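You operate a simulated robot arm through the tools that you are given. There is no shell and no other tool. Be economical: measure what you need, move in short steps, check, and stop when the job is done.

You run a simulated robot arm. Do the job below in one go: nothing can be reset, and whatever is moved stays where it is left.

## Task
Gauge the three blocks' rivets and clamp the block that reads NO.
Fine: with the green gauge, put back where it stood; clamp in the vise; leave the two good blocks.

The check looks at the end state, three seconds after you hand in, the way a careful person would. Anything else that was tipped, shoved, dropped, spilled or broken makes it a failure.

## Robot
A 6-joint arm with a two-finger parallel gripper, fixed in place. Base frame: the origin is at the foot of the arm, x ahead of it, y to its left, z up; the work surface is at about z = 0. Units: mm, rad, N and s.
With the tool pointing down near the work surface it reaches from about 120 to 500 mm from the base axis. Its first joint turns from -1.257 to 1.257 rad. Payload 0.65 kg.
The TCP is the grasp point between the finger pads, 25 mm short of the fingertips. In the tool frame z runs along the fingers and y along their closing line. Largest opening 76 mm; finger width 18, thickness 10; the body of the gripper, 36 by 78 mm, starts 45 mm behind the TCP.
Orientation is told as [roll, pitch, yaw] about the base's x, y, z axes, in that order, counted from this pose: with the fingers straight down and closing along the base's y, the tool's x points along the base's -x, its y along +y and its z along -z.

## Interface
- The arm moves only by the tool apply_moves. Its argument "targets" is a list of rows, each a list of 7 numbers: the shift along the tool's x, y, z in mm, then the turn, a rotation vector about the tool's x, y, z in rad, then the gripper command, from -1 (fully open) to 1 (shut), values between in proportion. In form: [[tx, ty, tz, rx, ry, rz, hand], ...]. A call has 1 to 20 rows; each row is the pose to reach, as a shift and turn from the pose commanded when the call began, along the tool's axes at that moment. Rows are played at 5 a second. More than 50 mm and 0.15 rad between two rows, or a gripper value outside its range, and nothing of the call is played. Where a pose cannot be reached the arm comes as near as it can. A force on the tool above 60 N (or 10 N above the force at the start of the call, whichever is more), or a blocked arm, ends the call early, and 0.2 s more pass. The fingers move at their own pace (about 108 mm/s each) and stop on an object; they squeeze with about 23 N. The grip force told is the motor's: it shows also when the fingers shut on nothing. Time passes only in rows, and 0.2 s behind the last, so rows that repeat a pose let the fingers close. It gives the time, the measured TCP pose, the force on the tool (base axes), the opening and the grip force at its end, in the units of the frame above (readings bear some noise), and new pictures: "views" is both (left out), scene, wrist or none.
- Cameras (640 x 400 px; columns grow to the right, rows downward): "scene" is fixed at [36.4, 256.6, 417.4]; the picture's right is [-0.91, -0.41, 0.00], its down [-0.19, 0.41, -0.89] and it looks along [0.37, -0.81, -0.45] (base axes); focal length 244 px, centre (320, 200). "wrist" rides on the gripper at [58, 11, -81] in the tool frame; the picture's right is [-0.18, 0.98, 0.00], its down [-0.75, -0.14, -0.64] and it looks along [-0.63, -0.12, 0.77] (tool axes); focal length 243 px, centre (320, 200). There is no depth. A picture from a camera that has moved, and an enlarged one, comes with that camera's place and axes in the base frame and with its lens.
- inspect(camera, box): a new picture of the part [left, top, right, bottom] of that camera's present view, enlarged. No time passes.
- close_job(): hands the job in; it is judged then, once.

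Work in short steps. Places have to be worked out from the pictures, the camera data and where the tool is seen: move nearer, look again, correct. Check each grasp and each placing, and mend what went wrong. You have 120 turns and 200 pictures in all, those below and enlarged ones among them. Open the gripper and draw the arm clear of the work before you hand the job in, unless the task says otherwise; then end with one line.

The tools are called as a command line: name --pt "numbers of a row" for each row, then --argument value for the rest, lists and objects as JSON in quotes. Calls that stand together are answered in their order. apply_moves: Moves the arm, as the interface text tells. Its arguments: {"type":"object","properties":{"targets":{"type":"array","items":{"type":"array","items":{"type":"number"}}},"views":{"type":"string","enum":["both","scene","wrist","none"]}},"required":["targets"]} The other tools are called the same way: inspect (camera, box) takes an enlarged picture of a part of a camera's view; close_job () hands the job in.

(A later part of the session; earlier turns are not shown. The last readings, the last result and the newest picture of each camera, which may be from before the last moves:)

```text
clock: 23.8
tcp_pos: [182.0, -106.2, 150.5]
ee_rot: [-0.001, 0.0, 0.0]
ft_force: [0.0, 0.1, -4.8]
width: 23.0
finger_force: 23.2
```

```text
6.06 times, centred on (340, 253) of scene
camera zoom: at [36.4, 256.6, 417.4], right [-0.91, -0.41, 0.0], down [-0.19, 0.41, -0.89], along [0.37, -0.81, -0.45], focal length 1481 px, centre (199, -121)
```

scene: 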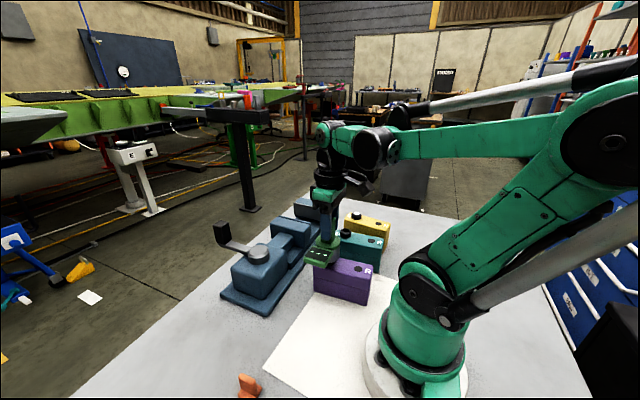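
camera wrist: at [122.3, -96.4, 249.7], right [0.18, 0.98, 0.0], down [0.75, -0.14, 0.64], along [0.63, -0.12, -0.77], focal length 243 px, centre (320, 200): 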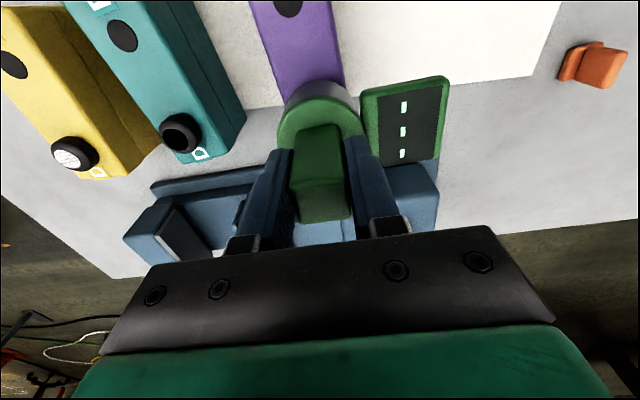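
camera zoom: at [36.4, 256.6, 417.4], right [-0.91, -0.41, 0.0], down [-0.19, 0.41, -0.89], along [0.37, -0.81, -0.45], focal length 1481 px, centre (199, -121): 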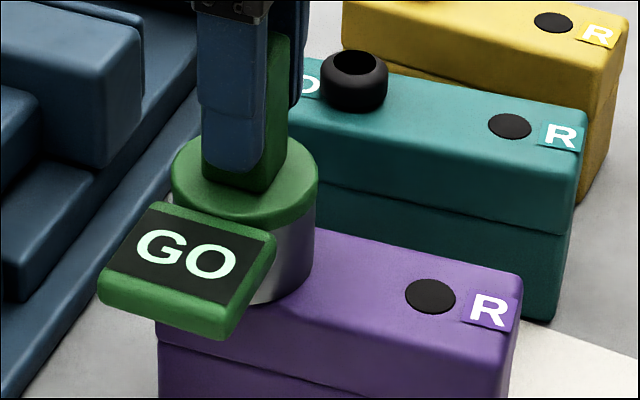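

It reads GO on purple's D. Next teal D, about (179,-209): lift straight off, move over, and compare in the views.

apply_moves --pt "0 0 -10 0 0 0 1" --pt "0 0 -20 0 0 0 1" --pt "0 0 -40 0 0 0 1" --pt "1 -35 -45 0 0 0 1" --pt "2 -70 -45 0 0 0 1" --pt "3 -101 -40 0 0 0 1" --pt "3 -101 -40 0 0 0 1"

inspect --camera "scene" --box '[300, 200, 396, 270]'

inspect --camera "wrist" --box '[200, 0, 480, 175]'

```text
clock: 25.4
tcp_pos: [177.3, -210.5, 189.7]
ee_rot: [0.001, -0.001, 0.001]
ft_force: [0.5, -0.6, -5.1]
width: 23.0
finger_force: 22.5
camera wrist: at [118.7, -198.5, 270.2], right [0.18, 0.98, 0.0], down [0.75, -0.14, 0.64], along [0.63, -0.12, -0.77], focal length 243 px, centre (320, 200)
```

scene: 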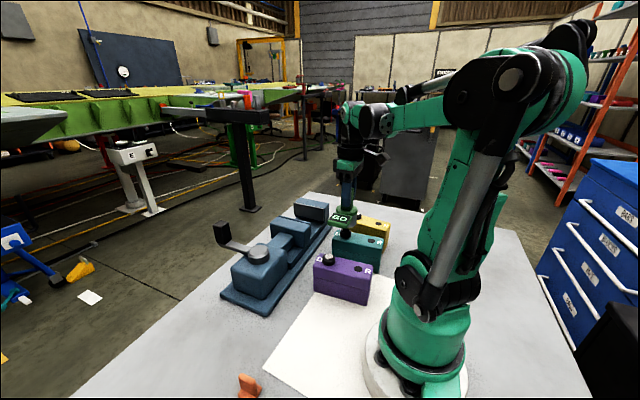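
wrist: 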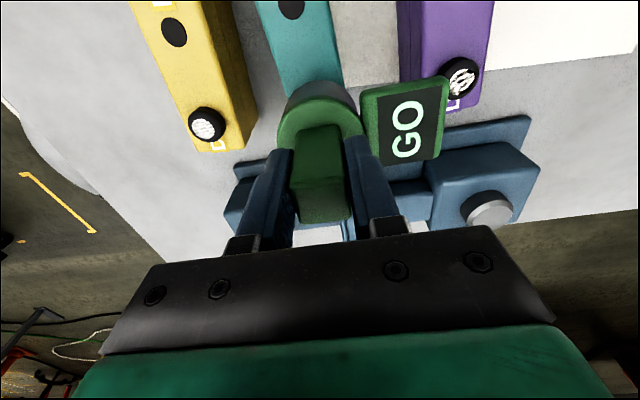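

```text
5.71 times, centred on (348, 235) of scene
camera zoom: at [36.4, 256.5, 417.4], right [-0.91, -0.41, 0.0], down [-0.19, 0.41, -0.89], along [0.37, -0.81, -0.45], focal length 1396 px, centre (160, 0)
```

zoom: 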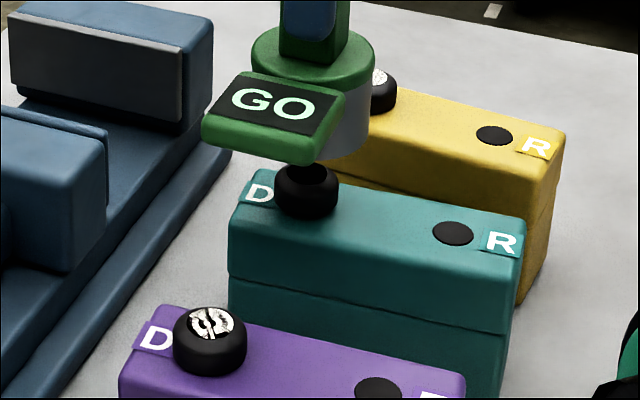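

```text
2.29 times, centred on (340, 88) of wrist
camera zoom: at [118.7, -198.5, 270.2], right [0.18, 0.98, 0.0], down [0.75, -0.14, 0.64], along [0.63, -0.12, -0.77], focal length 555 px, centre (274, 457)
```

zoom: 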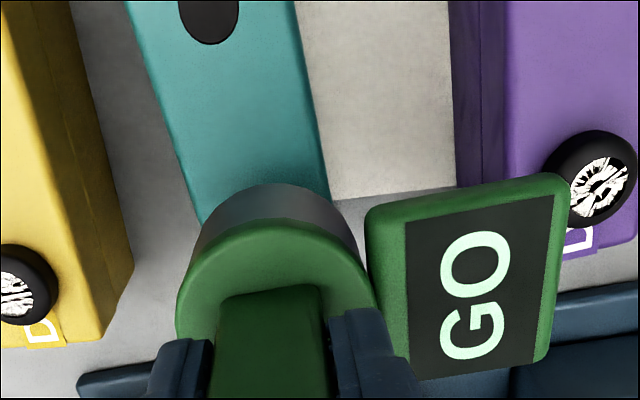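

The reading is latched. Position over teal D looks right; descending in stages.

apply_moves --pt "0 0 12 0 0 0 1" --pt "0 0 22 0 0 0 1" --pt "0 0 25 0 0 0 1" --pt "0 0 27 0 0 0 1" --pt "0 0 27 0 0 0 1" --views "none"

inspect --camera "scene" --box '[310, 205, 390, 271]'

inspect --camera "wrist" --box '[200, 0, 480, 175]'

```text
clock: 26.6
tcp_pos: [177.8, -209.7, 163.5]
ee_rot: [0.0, 0.001, 0.002]
ft_force: [0.1, 0.1, -5.3]
width: 22.8
finger_force: 22.8
```

```text
6.06 times, centred on (350, 238) of scene
camera zoom: at [36.4, 256.5, 417.4], right [-0.91, -0.41, 0.0], down [-0.19, 0.41, -0.89], along [0.37, -0.81, -0.45], focal length 1481 px, centre (138, -30)
```

zoom: 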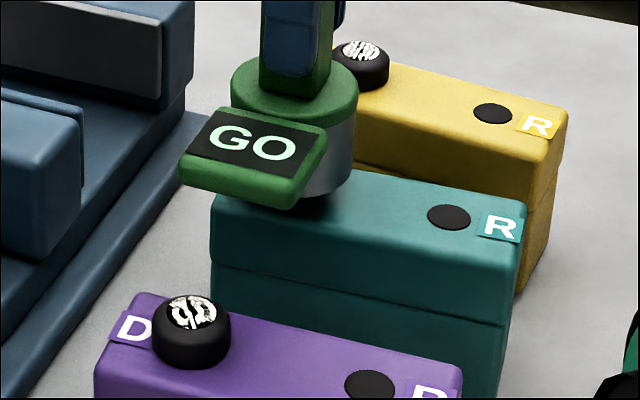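

```text
2.29 times, centred on (340, 88) of wrist
camera zoom: at [119.5, -197.6, 244.4], right [0.18, 0.98, 0.0], down [0.75, -0.14, 0.64], along [0.63, -0.12, -0.77], focal length 555 px, centre (274, 457)
```

zoom: 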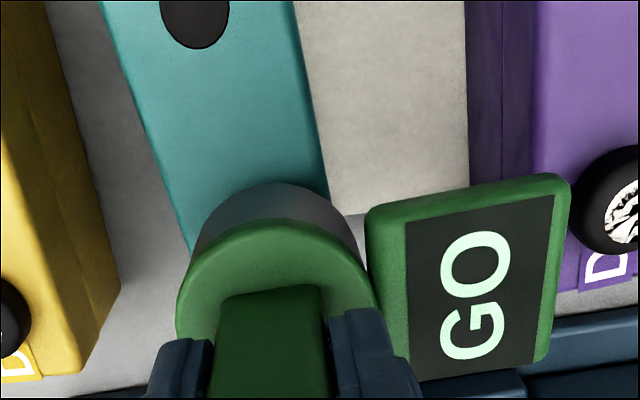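

Compared with the purple view at the same height, the R disc sits ~2.5 mm further ahead; I correct x by +2 mm and lower slowly.

apply_moves --pt "-2.2 0 0 0 0 0 1" --pt "-2.2 0 2 0 0 0 1" --pt "-2.2 0 3 0 0 0 1" --pt "-2.2 0 4 0 0 0 1" --pt "-2.2 0 5 0 0 0 1" --pt "-2.2 0 5 0 0 0 1" --views "none"

inspect --camera "wrist" --box '[200, 0, 480, 175]'

```text
clock: 28.0
tcp_pos: [179.9, -208.7, 158.6]
ee_rot: [0.001, 0.0, 0.0]
ft_force: [-1.3, 0.2, -4.5]
width: 22.9
finger_force: 22.4
```

```text
2.29 times, centred on (340, 88) of wrist
camera zoom: at [121.9, -197.8, 239.7], right [0.18, 0.98, 0.0], down [0.75, -0.14, 0.64], along [0.63, -0.12, -0.77], focal length 555 px, centre (274, 457)
```

zoom: 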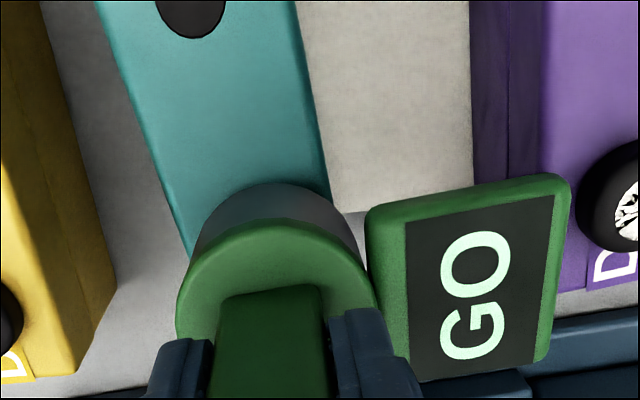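

apply_moves --pt "0 0 1 0 0 0 1" --pt "0 0 2 0 0 0 1" --pt "0 0 3 0 0 0 1" --pt "0 0 4 0 0 0 1" --pt "0 0 4 0 0 0 1" --views "none"

inspect --camera "scene" --box '[310, 205, 390, 271]'

```text
clock: 29.2
tcp_pos: [180.8, -208.9, 155.2]
ee_rot: [0.0, 0.0, 0.0]
ft_force: [-1.3, -1.4, -5.3]
width: 22.9
finger_force: 23.1
```

```text
6.06 times, centred on (350, 238) of scene
camera zoom: at [36.4, 256.5, 417.4], right [-0.91, -0.41, 0.0], down [-0.19, 0.41, -0.89], along [0.37, -0.81, -0.45], focal length 1481 px, centre (138, -30)
```

zoom: 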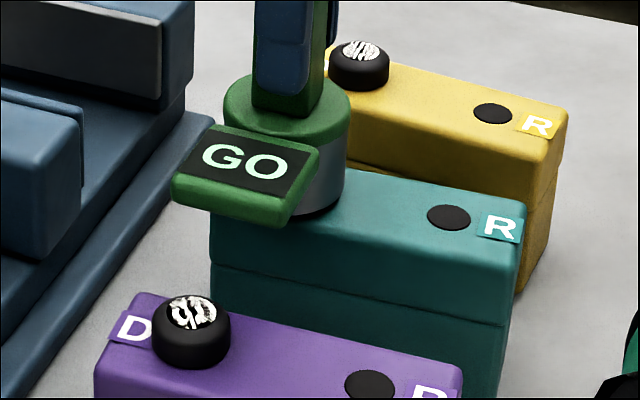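

apply_moves --pt "0 0 0.8 0 0 0 1" --pt "0 0 1.6 0 0 0 1" --pt "0 0 2.4 0 0 0 1" --pt "0 0 3.2 0 0 0 1" --pt "0 0 3.2 0 0 0 1" --views "none"

inspect --camera "scene" --box '[310, 205, 390, 271]'

```text
clock: 30.4
tcp_pos: [182.2, -207.0, 151.4]
ee_rot: [0.001, 0.001, -0.001]
ft_force: [-2.0, -1.7, -4.5]
width: 23.0
finger_force: 23.7
```

```text
6.06 times, centred on (350, 238) of scene
camera zoom: at [36.4, 256.5, 417.4], right [-0.91, -0.41, 0.0], down [-0.19, 0.41, -0.89], along [0.37, -0.81, -0.45], focal length 1481 px, centre (138, -30)
```

zoom: 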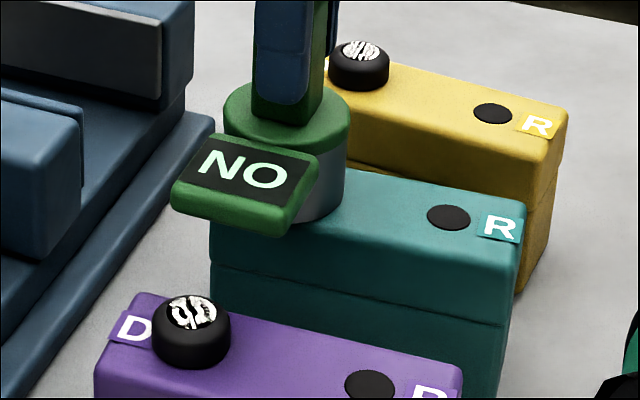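

Teal reads NO. Verify yellow too: lift off and go to about Δ(+1, −94.5).

apply_moves --pt "0 0 -10 0 0 0 1" --pt "0 0 -20 0 0 0 1" --pt "0 0 -40 0 0 0 1" --pt "0 -35 -45 0 0 0 1" --pt "-1 -70 -45 0 0 0 1" --pt "-1 -94.5 -30 0 0 0 1" --pt "-1 -94.5 -12.5 0 0 0 1" --pt "-1 -94.5 -12.5 0 0 0 1"

inspect --camera "scene" --box '[310, 190, 400, 260]'

inspect --camera "wrist" --box '[200, 0, 480, 175]'

```text
clock: 32.2
tcp_pos: [181.9, -301.7, 164.7]
ee_rot: [0.001, -0.001, -0.001]
ft_force: [-0.4, -0.6, -5.2]
width: 22.7
finger_force: 23.3
camera wrist: at [123.4, -291.6, 245.8], right [0.18, 0.98, 0.0], down [0.75, -0.14, 0.64], along [0.63, -0.12, -0.77], focal length 243 px, centre (320, 200)
```

scene: 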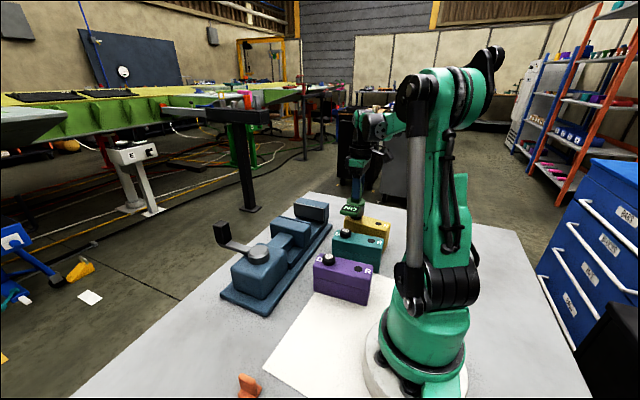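
wrist: 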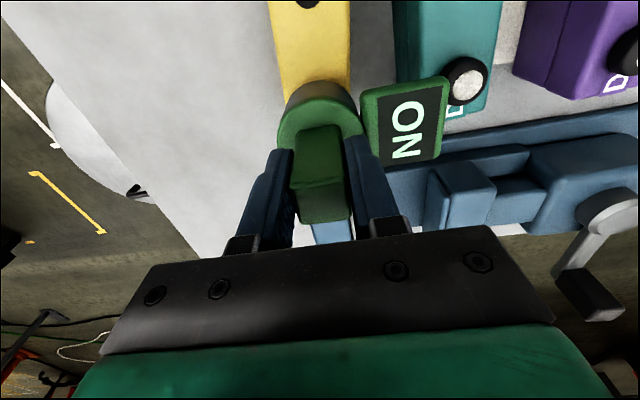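

```text
5.71 times, centred on (355, 225) of scene
camera zoom: at [36.4, 256.5, 417.4], right [-0.91, -0.41, 0.0], down [-0.19, 0.41, -0.89], along [0.37, -0.81, -0.45], focal length 1396 px, centre (120, 57)
```

zoom: 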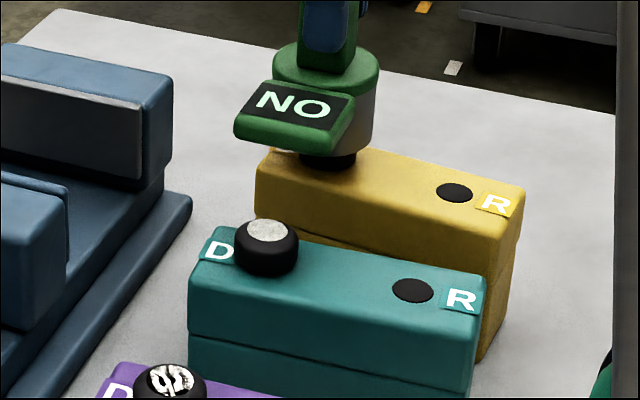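

```text
2.29 times, centred on (340, 88) of wrist
camera zoom: at [123.4, -291.6, 245.8], right [0.18, 0.98, 0.0], down [0.75, -0.14, 0.64], along [0.63, -0.12, -0.77], focal length 555 px, centre (274, 457)
```

zoom: 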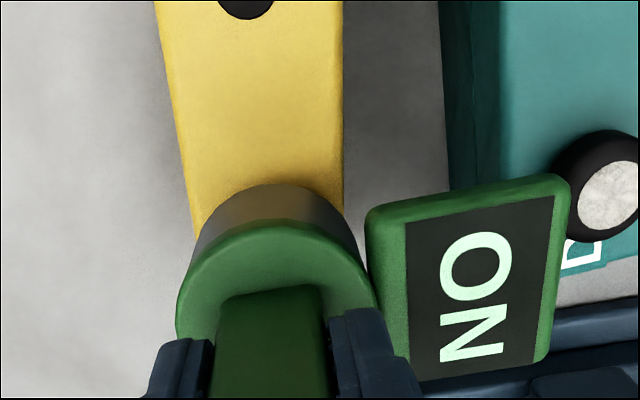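

Teal's D shows a metal head now, so the rivets are at D. For yellow, block edges and the tube estimate suggest shifting about +2.5 mm in y and −2.5 mm in x before lowering.

apply_moves --pt "2.5 2.5 0 0 0 0 1" --pt "2.5 2.5 1 0 0 0 1" --pt "2.5 2.5 1 0 0 0 1" --views "none"

inspect --camera "scene" --box '[330, 195, 390, 245]'

inspect --camera "wrist" --box '[200, 0, 480, 175]'

```text
clock: 33.0
tcp_pos: [178.8, -300.2, 164.2]
ee_rot: [0.0, -0.002, -0.001]
ft_force: [-0.9, -0.7, -5.1]
width: 23.0
finger_force: 23.1
```

```text
8.00 times, centred on (360, 220) of scene
camera zoom: at [36.4, 256.5, 417.4], right [-0.91, -0.41, 0.0], down [-0.19, 0.41, -0.89], along [0.37, -0.81, -0.45], focal length 1954 px, centre (0, 40)
```

zoom: 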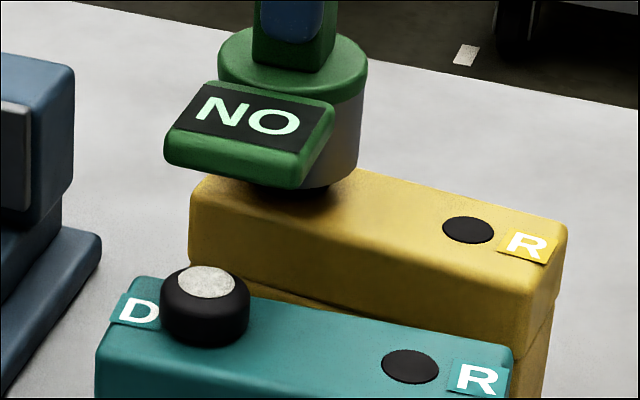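

```text
2.29 times, centred on (340, 88) of wrist
camera zoom: at [120.9, -289.2, 244.2], right [0.18, 0.98, 0.0], down [0.75, -0.14, 0.64], along [0.63, -0.12, -0.77], focal length 555 px, centre (274, 457)
```

zoom: 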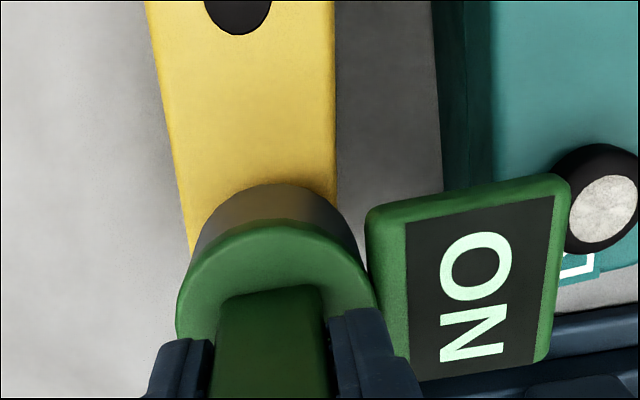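

Now matches the purple reference. Lowering slowly.

apply_moves --pt "0 0 2 0 0 0 1" --pt "0 0 3 0 0 0 1" --pt "0 0 4 0 0 0 1" --pt "0 0 5 0 0 0 1" --pt "0 0 6 0 0 0 1" --pt "0 0 6 0 0 0 1" --views "none"

apply_moves --pt "0 0 1 0 0 0 1" --pt "0 0 2 0 0 0 1" --pt "0 0 3 0 0 0 1" --pt "0 0 4 0 0 0 1" --pt "0 0 4 0 0 0 1" --views "none"

inspect --camera "scene" --box '[330, 195, 390, 245]'

```text
clock: 34.4
tcp_pos: [178.8, -300.3, 158.4]
ee_rot: [0.001, 0.001, 0.0]
ft_force: [0.5, -0.4, -4.5]
width: 22.8
finger_force: 23.0
```

```text
clock: 35.6
tcp_pos: [180.3, -299.9, 152.3]
ee_rot: [-0.001, 0.0, 0.0]
ft_force: [-0.8, 0.2, -5.1]
width: 22.9
finger_force: 23.3
```

```text
8.00 times, centred on (360, 220) of scene
camera zoom: at [36.4, 256.5, 417.4], right [-0.91, -0.41, 0.0], down [-0.19, 0.41, -0.89], along [0.37, -0.81, -0.45], focal length 1954 px, centre (0, 40)
```

zoom: 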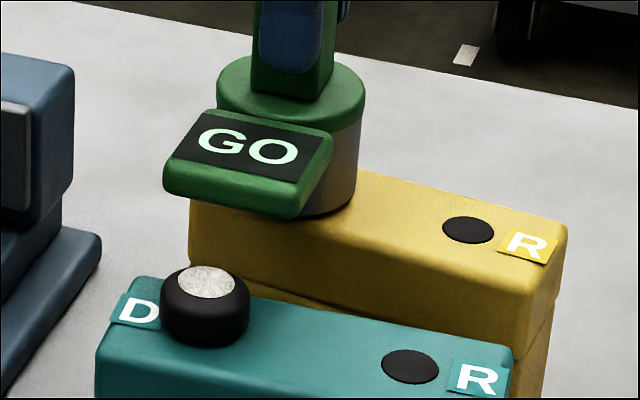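

Yellow reads GO, so teal is the NO block. As a quick cross-check that R isn't a second reading point, I hover/touch yellow's R once (should stay GO).

apply_moves --pt "0 0 -12 0 0 0 1" --pt "0 0 -25 0 0 0 1" --pt "30 1.5 -25 0 0 0 1" --pt "59 3 -25 0 0 0 1" --pt "59 3 -10 0 0 0 1" --pt "59 3 -3 0 0 0 1" --pt "59 3 -2 0 0 0 1" --pt "59 3 -1 0 0 0 1" --pt "59 3 -1 0 0 0 1" --views "none"

inspect --camera "scene" --box '[330, 190, 410, 250]'

```text
clock: 37.6
tcp_pos: [120.4, -295.7, 154.0]
ee_rot: [0.0, 0.0, 0.0]
ft_force: [-0.1, 0.0, -5.6]
width: 22.8
finger_force: 23.1
```

```text
6.67 times, centred on (370, 220) of scene
camera zoom: at [36.4, 256.5, 417.4], right [-0.91, -0.41, 0.0], down [-0.19, 0.41, -0.89], along [0.37, -0.81, -0.45], focal length 1629 px, centre (-13, 67)
```

zoom: 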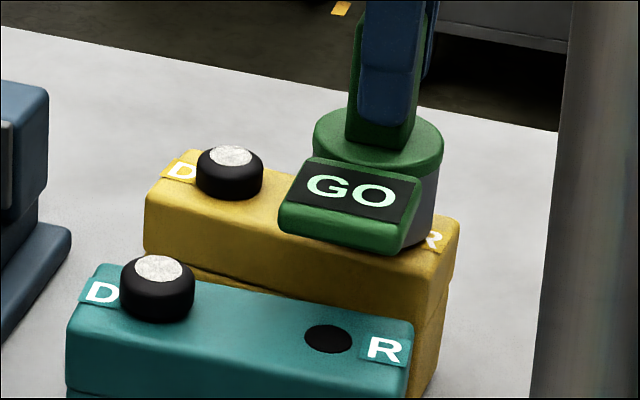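

apply_moves --pt "0 0 0.8 0 0 0 1" --pt "0 0 1.6 0 0 0 1" --pt "0 0 2.2 0 0 0 1" --pt "0 0 2.2 0 0 0 1" --views "none"

inspect --camera "scene" --box '[330, 190, 410, 250]'

```text
clock: 38.6
tcp_pos: [119.1, -295.4, 150.7]
ee_rot: [0.001, -0.001, 0.002]
ft_force: [0.3, -0.2, -4.2]
width: 23.2
finger_force: 22.9
```

```text
6.67 times, centred on (370, 220) of scene
camera zoom: at [36.4, 256.5, 417.4], right [-0.91, -0.41, 0.0], down [-0.19, 0.41, -0.89], along [0.37, -0.81, -0.45], focal length 1629 px, centre (-13, 67)
```

zoom: 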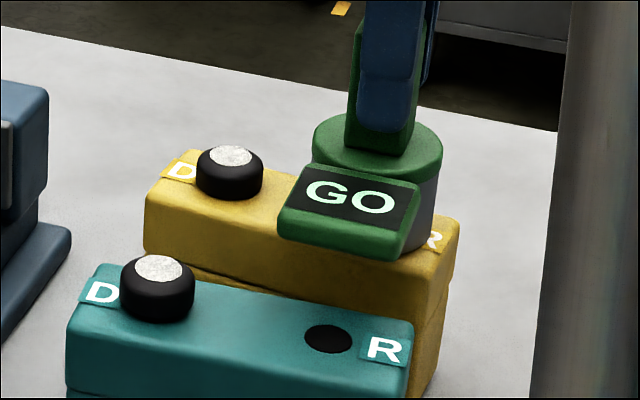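

apply_moves --pt "0 0 0.5 0 0 0 1" --pt "0 0 1.0 0 0 0 1" --pt "0 0 1.3 0 0 0 1" --pt "0 0 1.3 0 0 0 1" --views "none"

inspect --camera "scene" --box '[330, 190, 410, 250]'

```text
clock: 39.6
tcp_pos: [120.5, -296.3, 151.0]
ee_rot: [-0.001, 0.001, 0.0]
ft_force: [0.3, 0.4, -5.6]
width: 22.8
finger_force: 23.2
```

```text
6.67 times, centred on (370, 220) of scene
camera zoom: at [36.4, 256.5, 417.4], right [-0.91, -0.41, 0.0], down [-0.19, 0.41, -0.89], along [0.37, -0.81, -0.45], focal length 1629 px, centre (-13, 67)
```

zoom: 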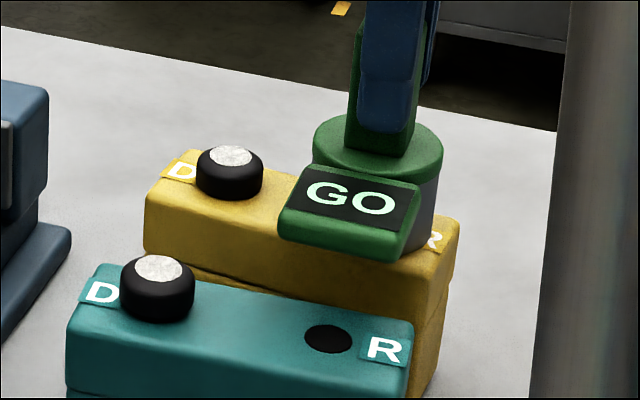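

R never triggers a reading, so D is the rivet; teal is NO. Returning the gauge to its original spot: up, across, and down to just above the paper, then compare with the original wrist picture.

apply_moves --pt "0 0 -20 0 0 0 1" --pt "0 0 -50 0 0 0 1" --pt "-8 47 -50 0 0 0 1" --pt "-16 95 -50 0 0 0 1" --pt "-24 142 -50 0 0 0 1" --pt "-32 190 -50 0 0 0 1" --pt "-40 238 -50 0 0 0 1" --pt "-47 285 -50 0 0 0 1" --pt "-47 285 -10 0 0 0 1" --pt "-47 285 30 0 0 0 1" --pt "-47 285 60 0 0 0 1" --pt "-47 285 64 0 0 0 1" --pt "-47 285 64 0 0 0 1" --views "both"

```text
clock: 42.4
tcp_pos: [167.4, -11.3, 85.7]
ee_rot: [0.0, 0.0, 0.001]
ft_force: [-0.3, 0.3, -5.8]
width: 22.9
finger_force: 23.6
camera wrist: at [108.9, -1.1, 167.7], right [0.18, 0.98, 0.0], down [0.75, -0.14, 0.64], along [0.63, -0.12, -0.77], focal length 243 px, centre (320, 200)
```

scene: 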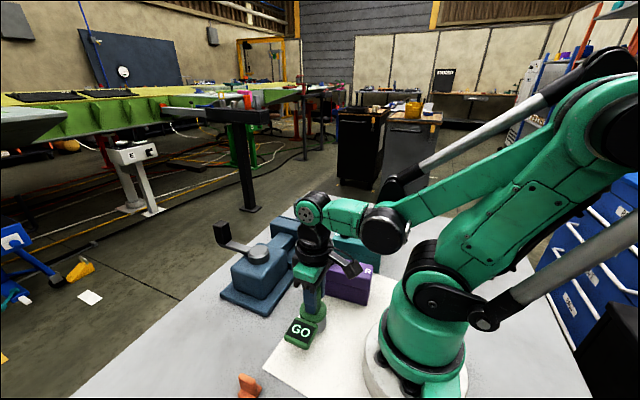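
wrist: 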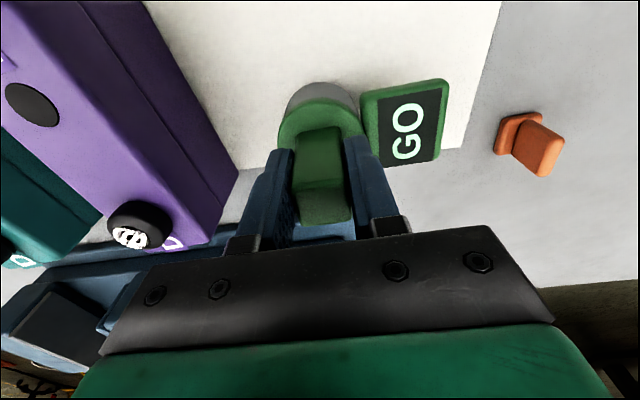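

Lower 7.5 mm and compare.

apply_moves --pt "0 0 3 0 0 0 1" --pt "0 0 6 0 0 0 1" --pt "0 0 7.5 0 0 0 1" --pt "0 0 7.5 0 0 0 1" --views "wrist"

inspect --camera "wrist" --box '[200, 0, 480, 240]'

inspect --camera "scene" --box '[250, 250, 378, 360]'

```text
clock: 43.4
tcp_pos: [167.6, -12.7, 79.6]
ee_rot: [0.001, 0.001, 0.0]
ft_force: [-0.5, 0.0, -4.5]
width: 22.8
finger_force: 22.7
camera wrist: at [109.1, -1.2, 160.2], right [0.18, 0.98, 0.0], down [0.75, -0.14, 0.64], along [0.63, -0.12, -0.77], focal length 243 px, centre (320, 200)
```

wrist: 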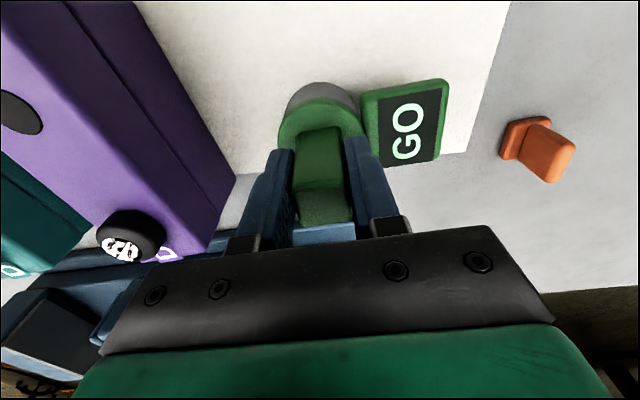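

```text
1.67 times, centred on (340, 120) of wrist
camera zoom: at [109.1, -1.2, 160.2], right [0.18, 0.98, 0.0], down [0.75, -0.14, 0.64], along [0.63, -0.12, -0.77], focal length 404 px, centre (287, 333)
```

zoom: 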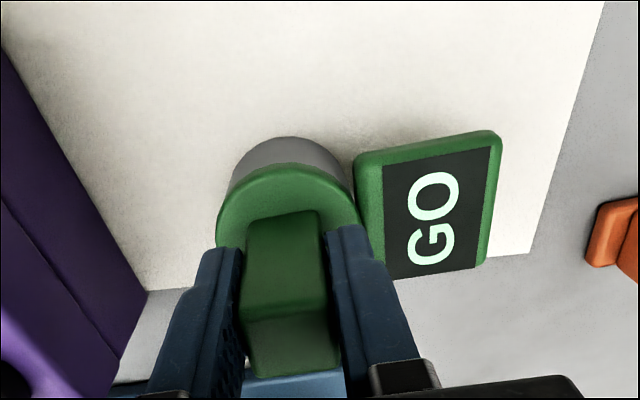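

```text
3.64 times, centred on (314, 305) of scene
camera zoom: at [36.4, 256.6, 417.4], right [-0.91, -0.41, 0.0], down [-0.19, 0.41, -0.89], along [0.37, -0.81, -0.45], focal length 888 px, centre (342, -182)
```

zoom: 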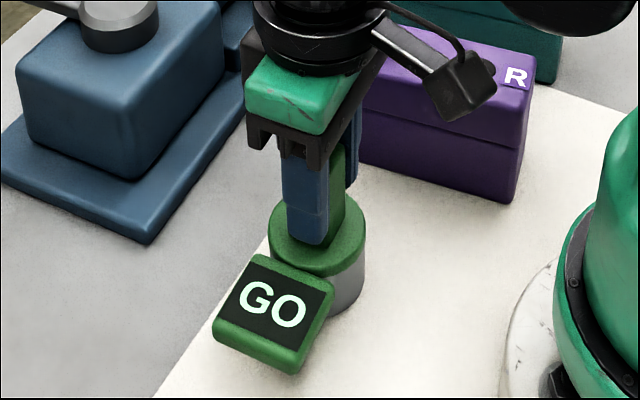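

Within a couple of mm of the original; shift +1.8 mm in y, −0.7 in x, and lower to contact.

apply_moves --pt "0.7 1.8 0 0 0 0 1" --pt "0.7 1.8 1 0 0 0 1" --pt "0.7 1.8 2 0 0 0 1" --pt "0.7 1.8 2.5 0 0 0 1" --pt "0.7 1.8 2.5 0 0 0 1" --views "wrist"

inspect --camera "scene" --box '[250, 250, 378, 360]'

```text
clock: 44.6
tcp_pos: [166.6, -11.2, 76.8]
ee_rot: [-0.001, -0.001, 0.002]
ft_force: [-0.2, 0.4, -5.5]
width: 22.8
finger_force: 22.4
camera wrist: at [107.7, 0.1, 158.1], right [0.18, 0.98, 0.0], down [0.75, -0.14, 0.64], along [0.63, -0.12, -0.77], focal length 243 px, centre (320, 200)
```

wrist: 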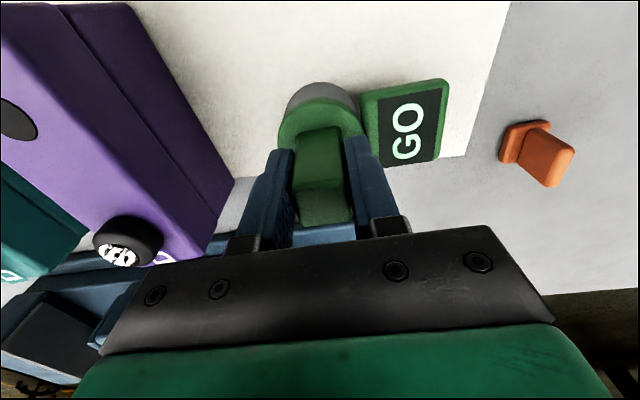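

```text
3.64 times, centred on (314, 305) of scene
camera zoom: at [36.4, 256.6, 417.4], right [-0.91, -0.41, 0.0], down [-0.19, 0.41, -0.89], along [0.37, -0.81, -0.45], focal length 888 px, centre (342, -182)
```

zoom: 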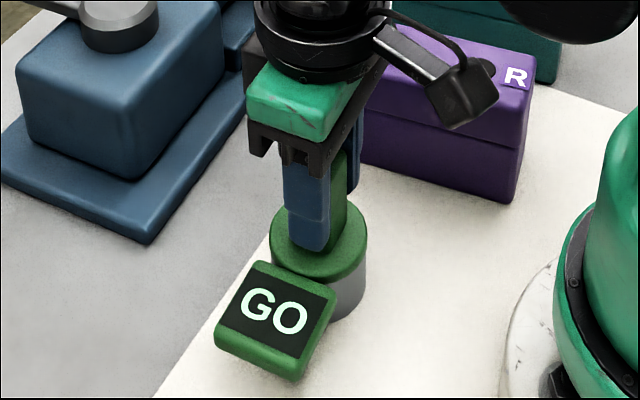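

Nearly identical to the reference. Lowering the last fraction to contact.

apply_moves --pt "0 0 0.5 0 0 0 1" --pt "0 0 1.0 0 0 0 1" --pt "0 0 1.3 0 0 0 1" --pt "0 0 1.3 0 0 0 1" --views "none"

```text
clock: 45.6
tcp_pos: [166.5, -11.2, 75.6]
ee_rot: [-0.001, 0.001, 0.0]
ft_force: [-10.0, -2.3, 21.5]
width: 22.9
finger_force: 23.4
```

Contact made. Ease up slightly, open, and rise.

apply_moves --pt "0 0 -0.5 0 0 0 1" --pt "0 0 -0.5 0 0 0 1" --pt "0 0 -0.5 0 0 0 0" --pt "0 0 -0.5 0 0 0 -1" --pt "0 0 -0.5 0 0 0 -1" --pt "0 0 -20 0 0 0 -1" --pt "0 0 -50 0 0 0 -1" --pt "0 0 -80 0 0 0 -1" --pt "0 0 -120 0 0 0 -1" --pt "-4 0 -160 0 0 0 -1" --pt "-4 0 -160 0 0 0 -1"

inspect --camera "scene" --box '[220, 275, 380, 400]'

inspect --camera "wrist" --box '[260, 20, 460, 145]'

```text
clock: 48.0
tcp_pos: [170.5, -11.2, 235.2]
ee_rot: [0.002, -0.001, -0.002]
ft_force: [0.2, -0.7, 0.3]
width: 76.1
finger_force: 0.1
camera wrist: at [112.7, 0.2, 316.7], right [0.18, 0.98, 0.0], down [0.75, -0.14, 0.64], along [0.63, -0.12, -0.77], focal length 243 px, centre (320, 200)
```

scene: 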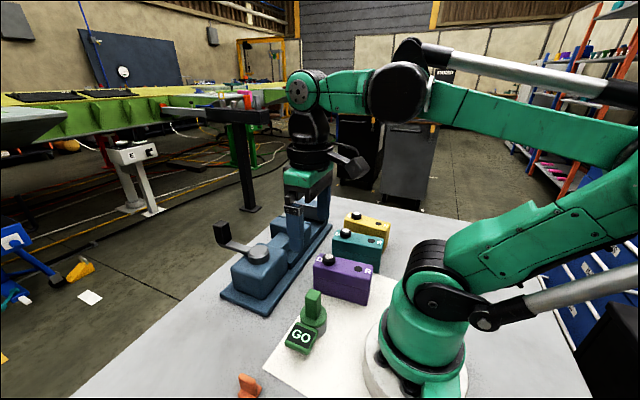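
wrist: 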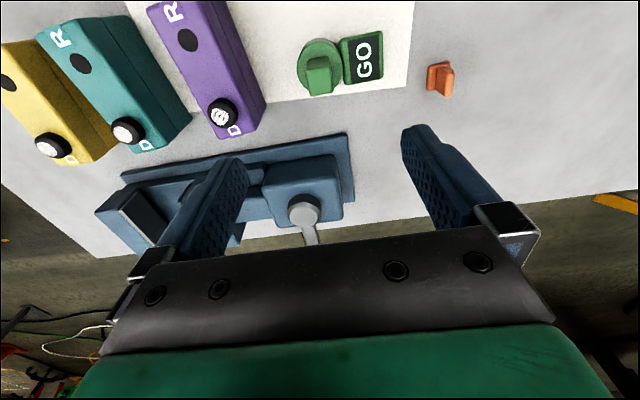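

```text
3.20 times, centred on (300, 338) of scene
camera zoom: at [36.4, 256.6, 417.4], right [-0.91, -0.41, 0.0], down [-0.19, 0.41, -0.89], along [0.37, -0.81, -0.45], focal length 782 px, centre (384, -240)
```

zoom: 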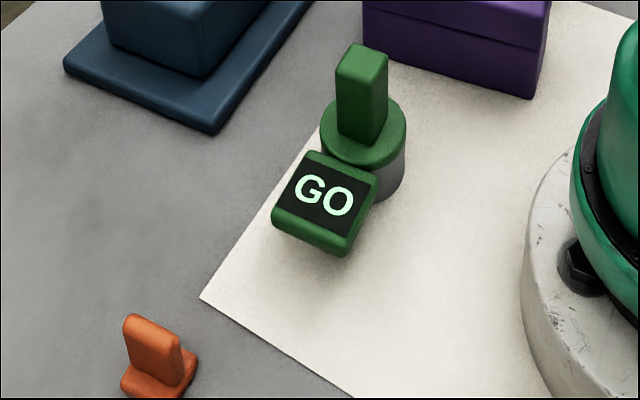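

```text
3.20 times, centred on (360, 82) of wrist
camera zoom: at [112.7, 0.2, 316.7], right [0.18, 0.98, 0.0], down [0.75, -0.14, 0.64], along [0.63, -0.12, -0.77], focal length 776 px, centre (192, 576)
```

zoom: 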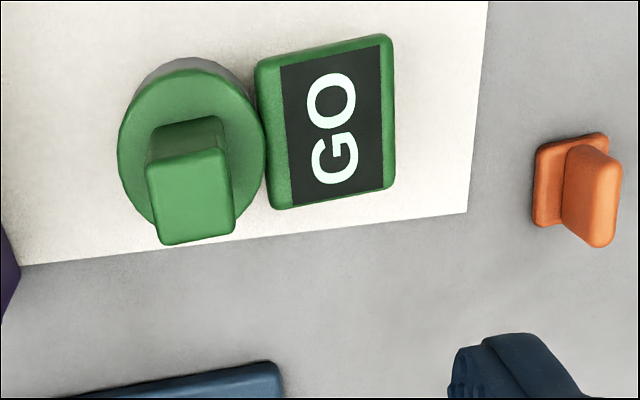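

The gauge is back exactly where it was (same pixels). Now study the vise.

apply_moves --pt "0 -40 -10 0 0 0 -1" --pt "0 -80 -20 0 0 0 -1" --pt "0 -120 -30 0 0 0 -1" --pt "0 -150 -40 0 0 0 -1" --pt "0 -150 -40 0 0 0 -1" --views "wrist"

inspect --camera "scene" --box '[200, 185, 344, 320]'

inspect --camera "wrist" --box '[120, 90, 560, 300]'

```text
clock: 49.2
tcp_pos: [170.9, -159.2, 275.5]
ee_rot: [0.0, 0.001, -0.001]
ft_force: [1.3, -0.3, -0.1]
width: 76.0
finger_force: 0.0
camera wrist: at [111.6, -148.9, 356.6], right [0.18, 0.98, 0.0], down [0.75, -0.14, 0.64], along [0.63, -0.12, -0.77], focal length 243 px, centre (320, 200)
```

wrist: 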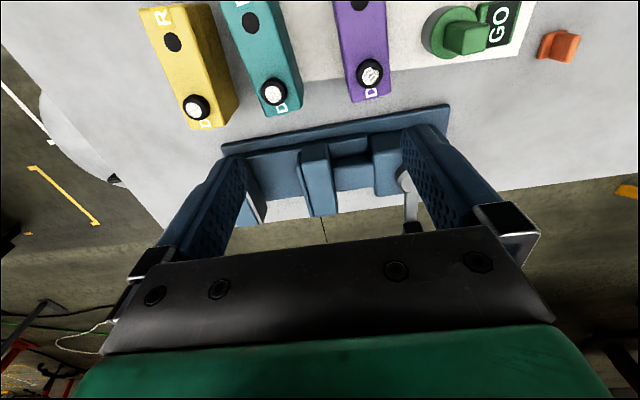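

```text
2.96 times, centred on (272, 252) of scene
camera zoom: at [36.4, 256.5, 417.4], right [-0.91, -0.41, 0.0], down [-0.19, 0.41, -0.89], along [0.37, -0.81, -0.45], focal length 724 px, centre (462, 44)
```

zoom: 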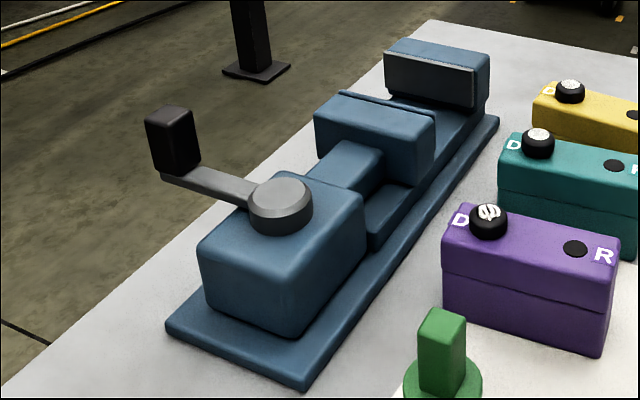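

```text
1.45 times, centred on (340, 195) of wrist
camera zoom: at [111.6, -148.9, 356.6], right [0.18, 0.98, 0.0], down [0.75, -0.14, 0.64], along [0.63, -0.12, -0.77], focal length 353 px, centre (291, 207)
```

zoom: 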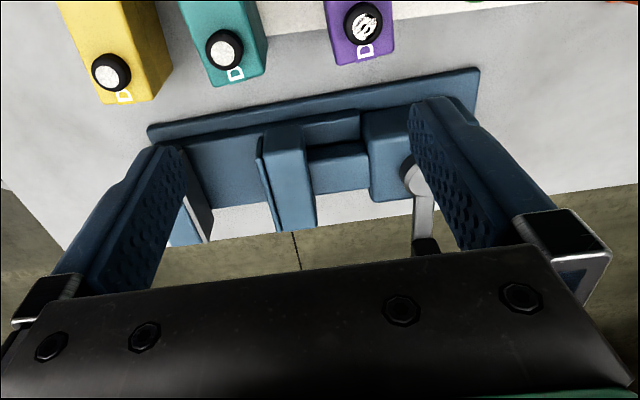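

Vise jaws: the gap spans y≈−205…−281 (≈76 mm), x≈260–360, jaw tops near z≈92. The crank pivots near (313,−60), with its post near (413,−62). I'll go above teal for the grasp and view its yaw.

apply_moves --pt "10 -25 10 0 0 0 -1" --pt "20 -51 30 0 0 0 -1" --pt "20 -51 60 0 0 0 -1" --pt "20 -51 60 0 0 0 -1"

inspect --camera "wrist" --box '[160, 0, 480, 200]'

inspect --camera "scene" --box '[310, 205, 410, 280]'

```text
clock: 50.2
tcp_pos: [149.2, -209.8, 216.5]
ee_rot: [-0.001, 0.0, 0.0]
ft_force: [0.1, 0.5, 0.3]
width: 75.9
finger_force: 0.0
camera wrist: at [91.5, -200.0, 297.4], right [0.18, 0.98, 0.0], down [0.75, -0.14, 0.64], along [0.63, -0.12, -0.77], focal length 243 px, centre (320, 200)
```

scene: 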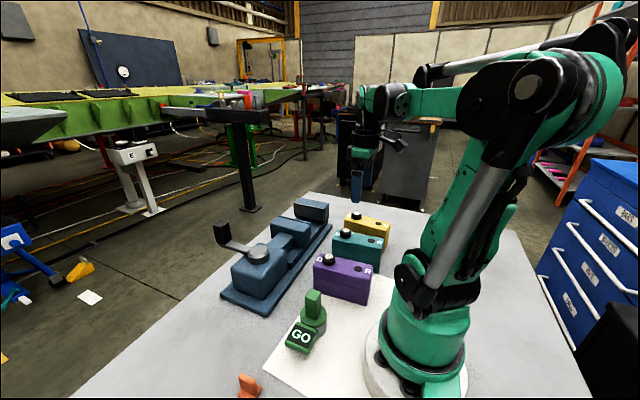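
wrist: 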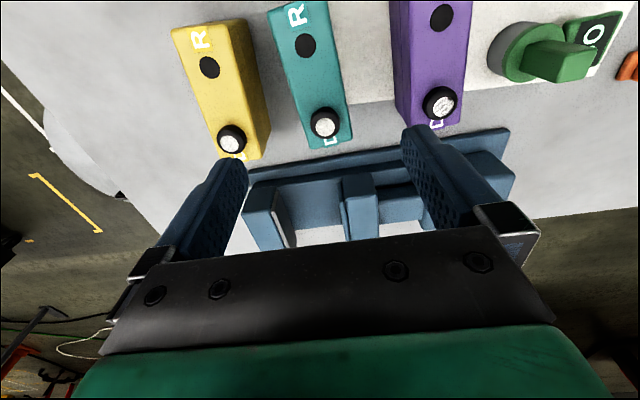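

```text
2.00 times, centred on (320, 100) of wrist
camera zoom: at [91.5, -200.0, 297.4], right [0.18, 0.98, 0.0], down [0.75, -0.14, 0.64], along [0.63, -0.12, -0.77], focal length 485 px, centre (320, 400)
```

zoom: 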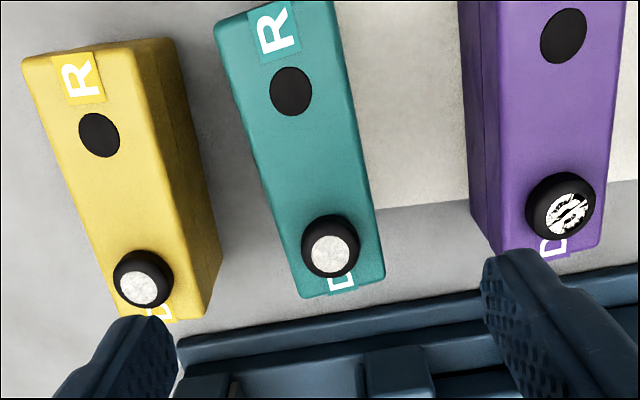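

```text
5.33 times, centred on (360, 242) of scene
camera zoom: at [36.4, 256.6, 417.4], right [-0.91, -0.41, 0.0], down [-0.19, 0.41, -0.89], along [0.37, -0.81, -0.45], focal length 1303 px, centre (107, -27)
```

zoom: 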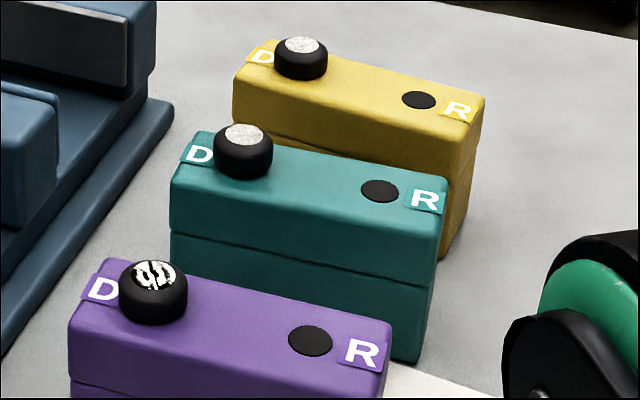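

inspect --camera "wrist" --box '[415, 80, 465, 130]'

inspect --camera "wrist" --box '[300, 95, 350, 145]'

```text
8.00 times, centred on (440, 105) of wrist
camera zoom: at [91.5, -200.0, 297.4], right [0.18, 0.98, 0.0], down [0.75, -0.14, 0.64], along [0.63, -0.12, -0.77], focal length 1941 px, centre (-640, 960)
```

zoom: 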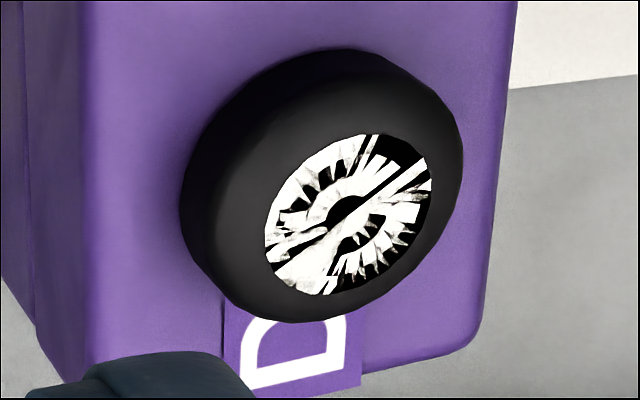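

```text
8.00 times, centred on (325, 120) of wrist
camera zoom: at [91.5, -200.0, 297.4], right [0.18, 0.98, 0.0], down [0.75, -0.14, 0.64], along [0.63, -0.12, -0.77], focal length 1941 px, centre (280, 840)
```

zoom: 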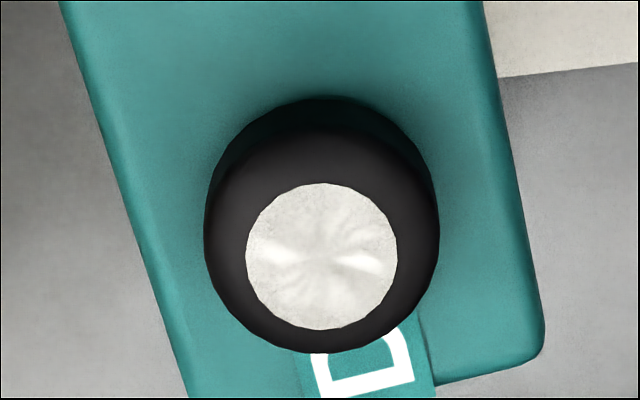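

Purple's changing pattern is just render flicker. Teal: center ≈1 mm ahead and 3 mm to −y of the TCP, yaw ≈ +0.07. I'll align and come down to finger-straddle height in two steps.

apply_moves --pt "-1 -3 20 0 0 -0.07 -1" --pt "-1 -3 60 0 0 -0.07 -1" --pt "-1 -3 90 0 0 -0.07 -1" --pt "-1 -3 105 0 0 -0.07 -1" --pt "-1 -3 105 0 0 -0.07 -1"

inspect --camera "wrist" --box '[120, 0, 520, 240]'

inspect --camera "scene" --box '[310, 190, 410, 280]'

```text
clock: 51.4
tcp_pos: [151.7, -215.6, 108.5]
ee_rot: [0.0, -0.001, 0.07]
ft_force: [0.3, -0.4, -0.2]
width: 76.0
finger_force: 0.0
camera wrist: at [92.7, -209.2, 189.2], right [0.12, 0.99, 0.0], down [0.76, -0.09, 0.64], along [0.64, -0.07, -0.77], focal length 243 px, centre (320, 200)
```

scene: 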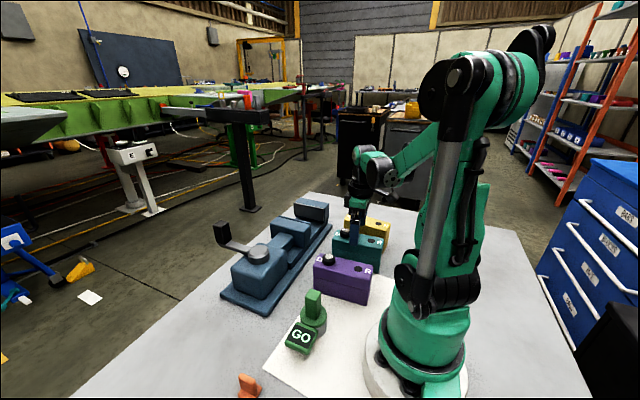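
wrist: 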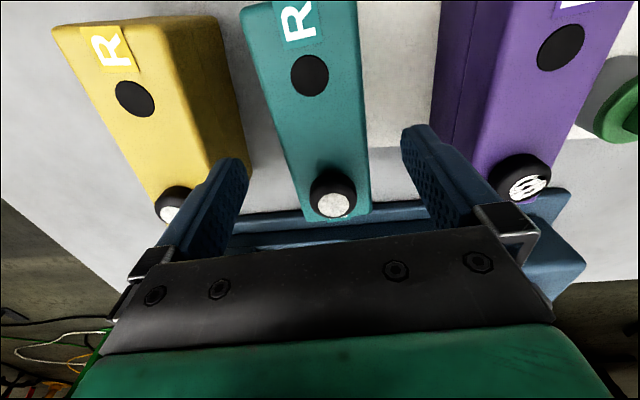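

```text
1.60 times, centred on (320, 120) of wrist
camera zoom: at [92.7, -209.2, 189.2], right [0.12, 0.99, 0.0], down [0.76, -0.09, 0.64], along [0.64, -0.07, -0.77], focal length 388 px, centre (320, 328)
```

zoom: 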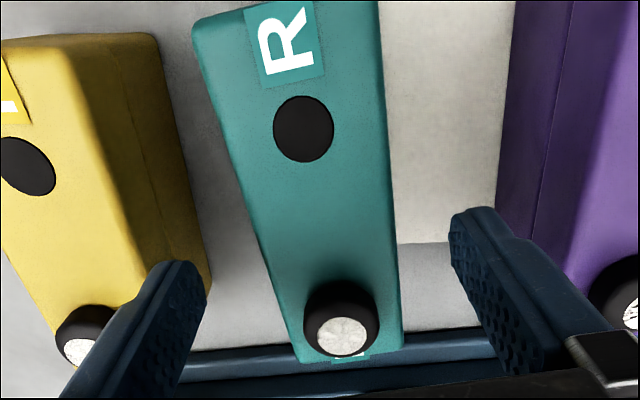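

```text
4.44 times, centred on (360, 235) of scene
camera zoom: at [36.4, 256.6, 417.4], right [-0.91, -0.41, 0.0], down [-0.19, 0.41, -0.89], along [0.37, -0.81, -0.45], focal length 1086 px, centre (142, 44)
```

zoom: 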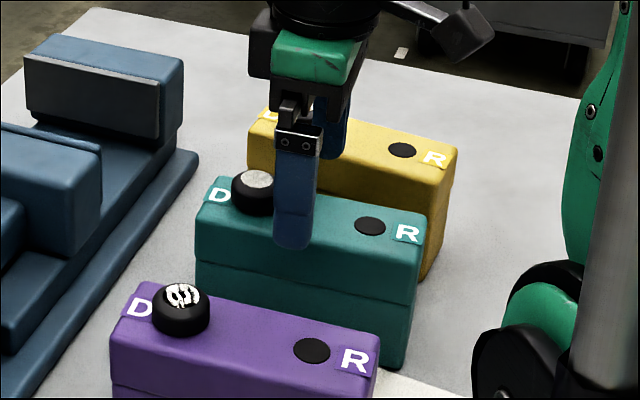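

In the tool frame the block is 3 mm to +y; correct and descend to TCP z≈55.

apply_moves --pt "0 2.8 0 0 0 -0.01 -1" --pt "0 2.8 20 0 0 -0.01 -1" --pt "0 2.8 40 0 0 -0.01 -1" --pt "0 2.8 54 0 0 -0.01 -1" --pt "0 2.8 54 0 0 -0.01 -1"

inspect --camera "wrist" --box '[120, 0, 520, 240]'

inspect --camera "scene" --box '[310, 190, 410, 280]'

```text
clock: 52.6
tcp_pos: [149.1, -213.0, 55.7]
ee_rot: [0.0, 0.0, 0.081]
ft_force: [0.3, -1.0, 0.0]
width: 76.2
finger_force: 0.2
camera wrist: at [91.4, -205.1, 136.5], right [0.11, 0.99, 0.0], down [0.76, -0.08, 0.64], along [0.64, -0.07, -0.77], focal length 243 px, centre (320, 200)
```

scene: 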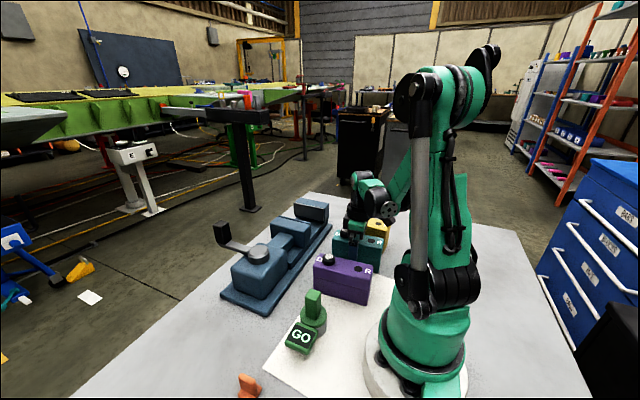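
wrist: 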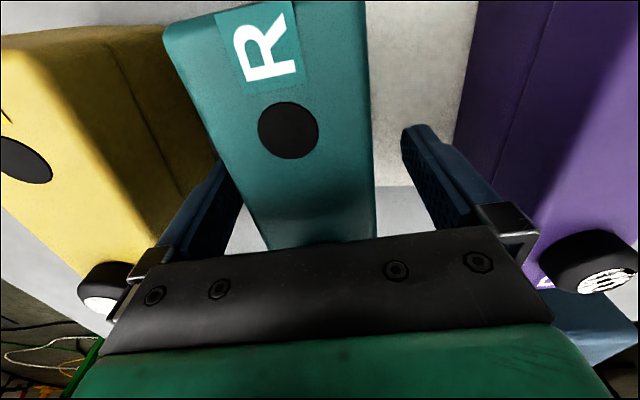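

```text
1.60 times, centred on (320, 120) of wrist
camera zoom: at [91.4, -205.1, 136.5], right [0.11, 0.99, 0.0], down [0.76, -0.08, 0.64], along [0.64, -0.07, -0.77], focal length 388 px, centre (320, 328)
```

zoom: 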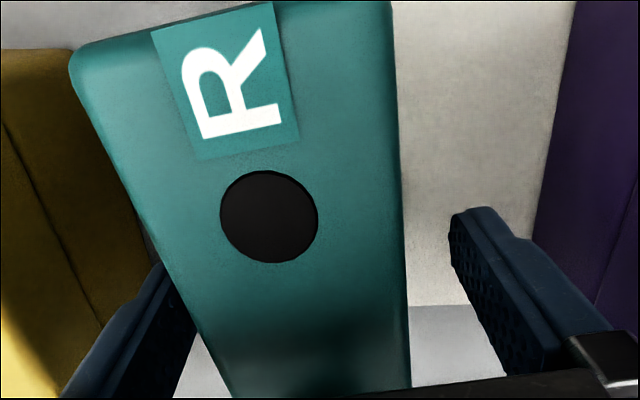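

```text
4.44 times, centred on (360, 235) of scene
camera zoom: at [36.4, 256.6, 417.4], right [-0.91, -0.41, 0.0], down [-0.19, 0.41, -0.89], along [0.37, -0.81, -0.45], focal length 1086 px, centre (142, 44)
```

zoom: 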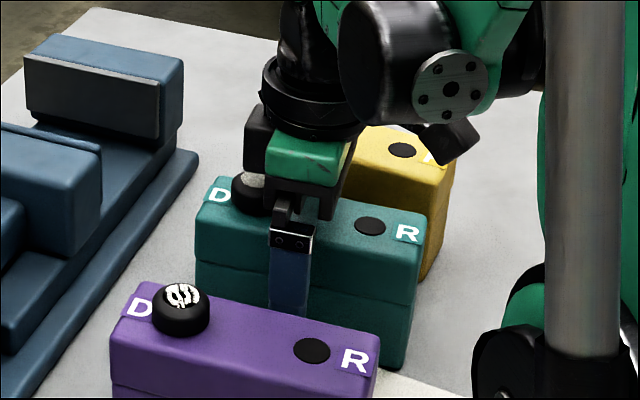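

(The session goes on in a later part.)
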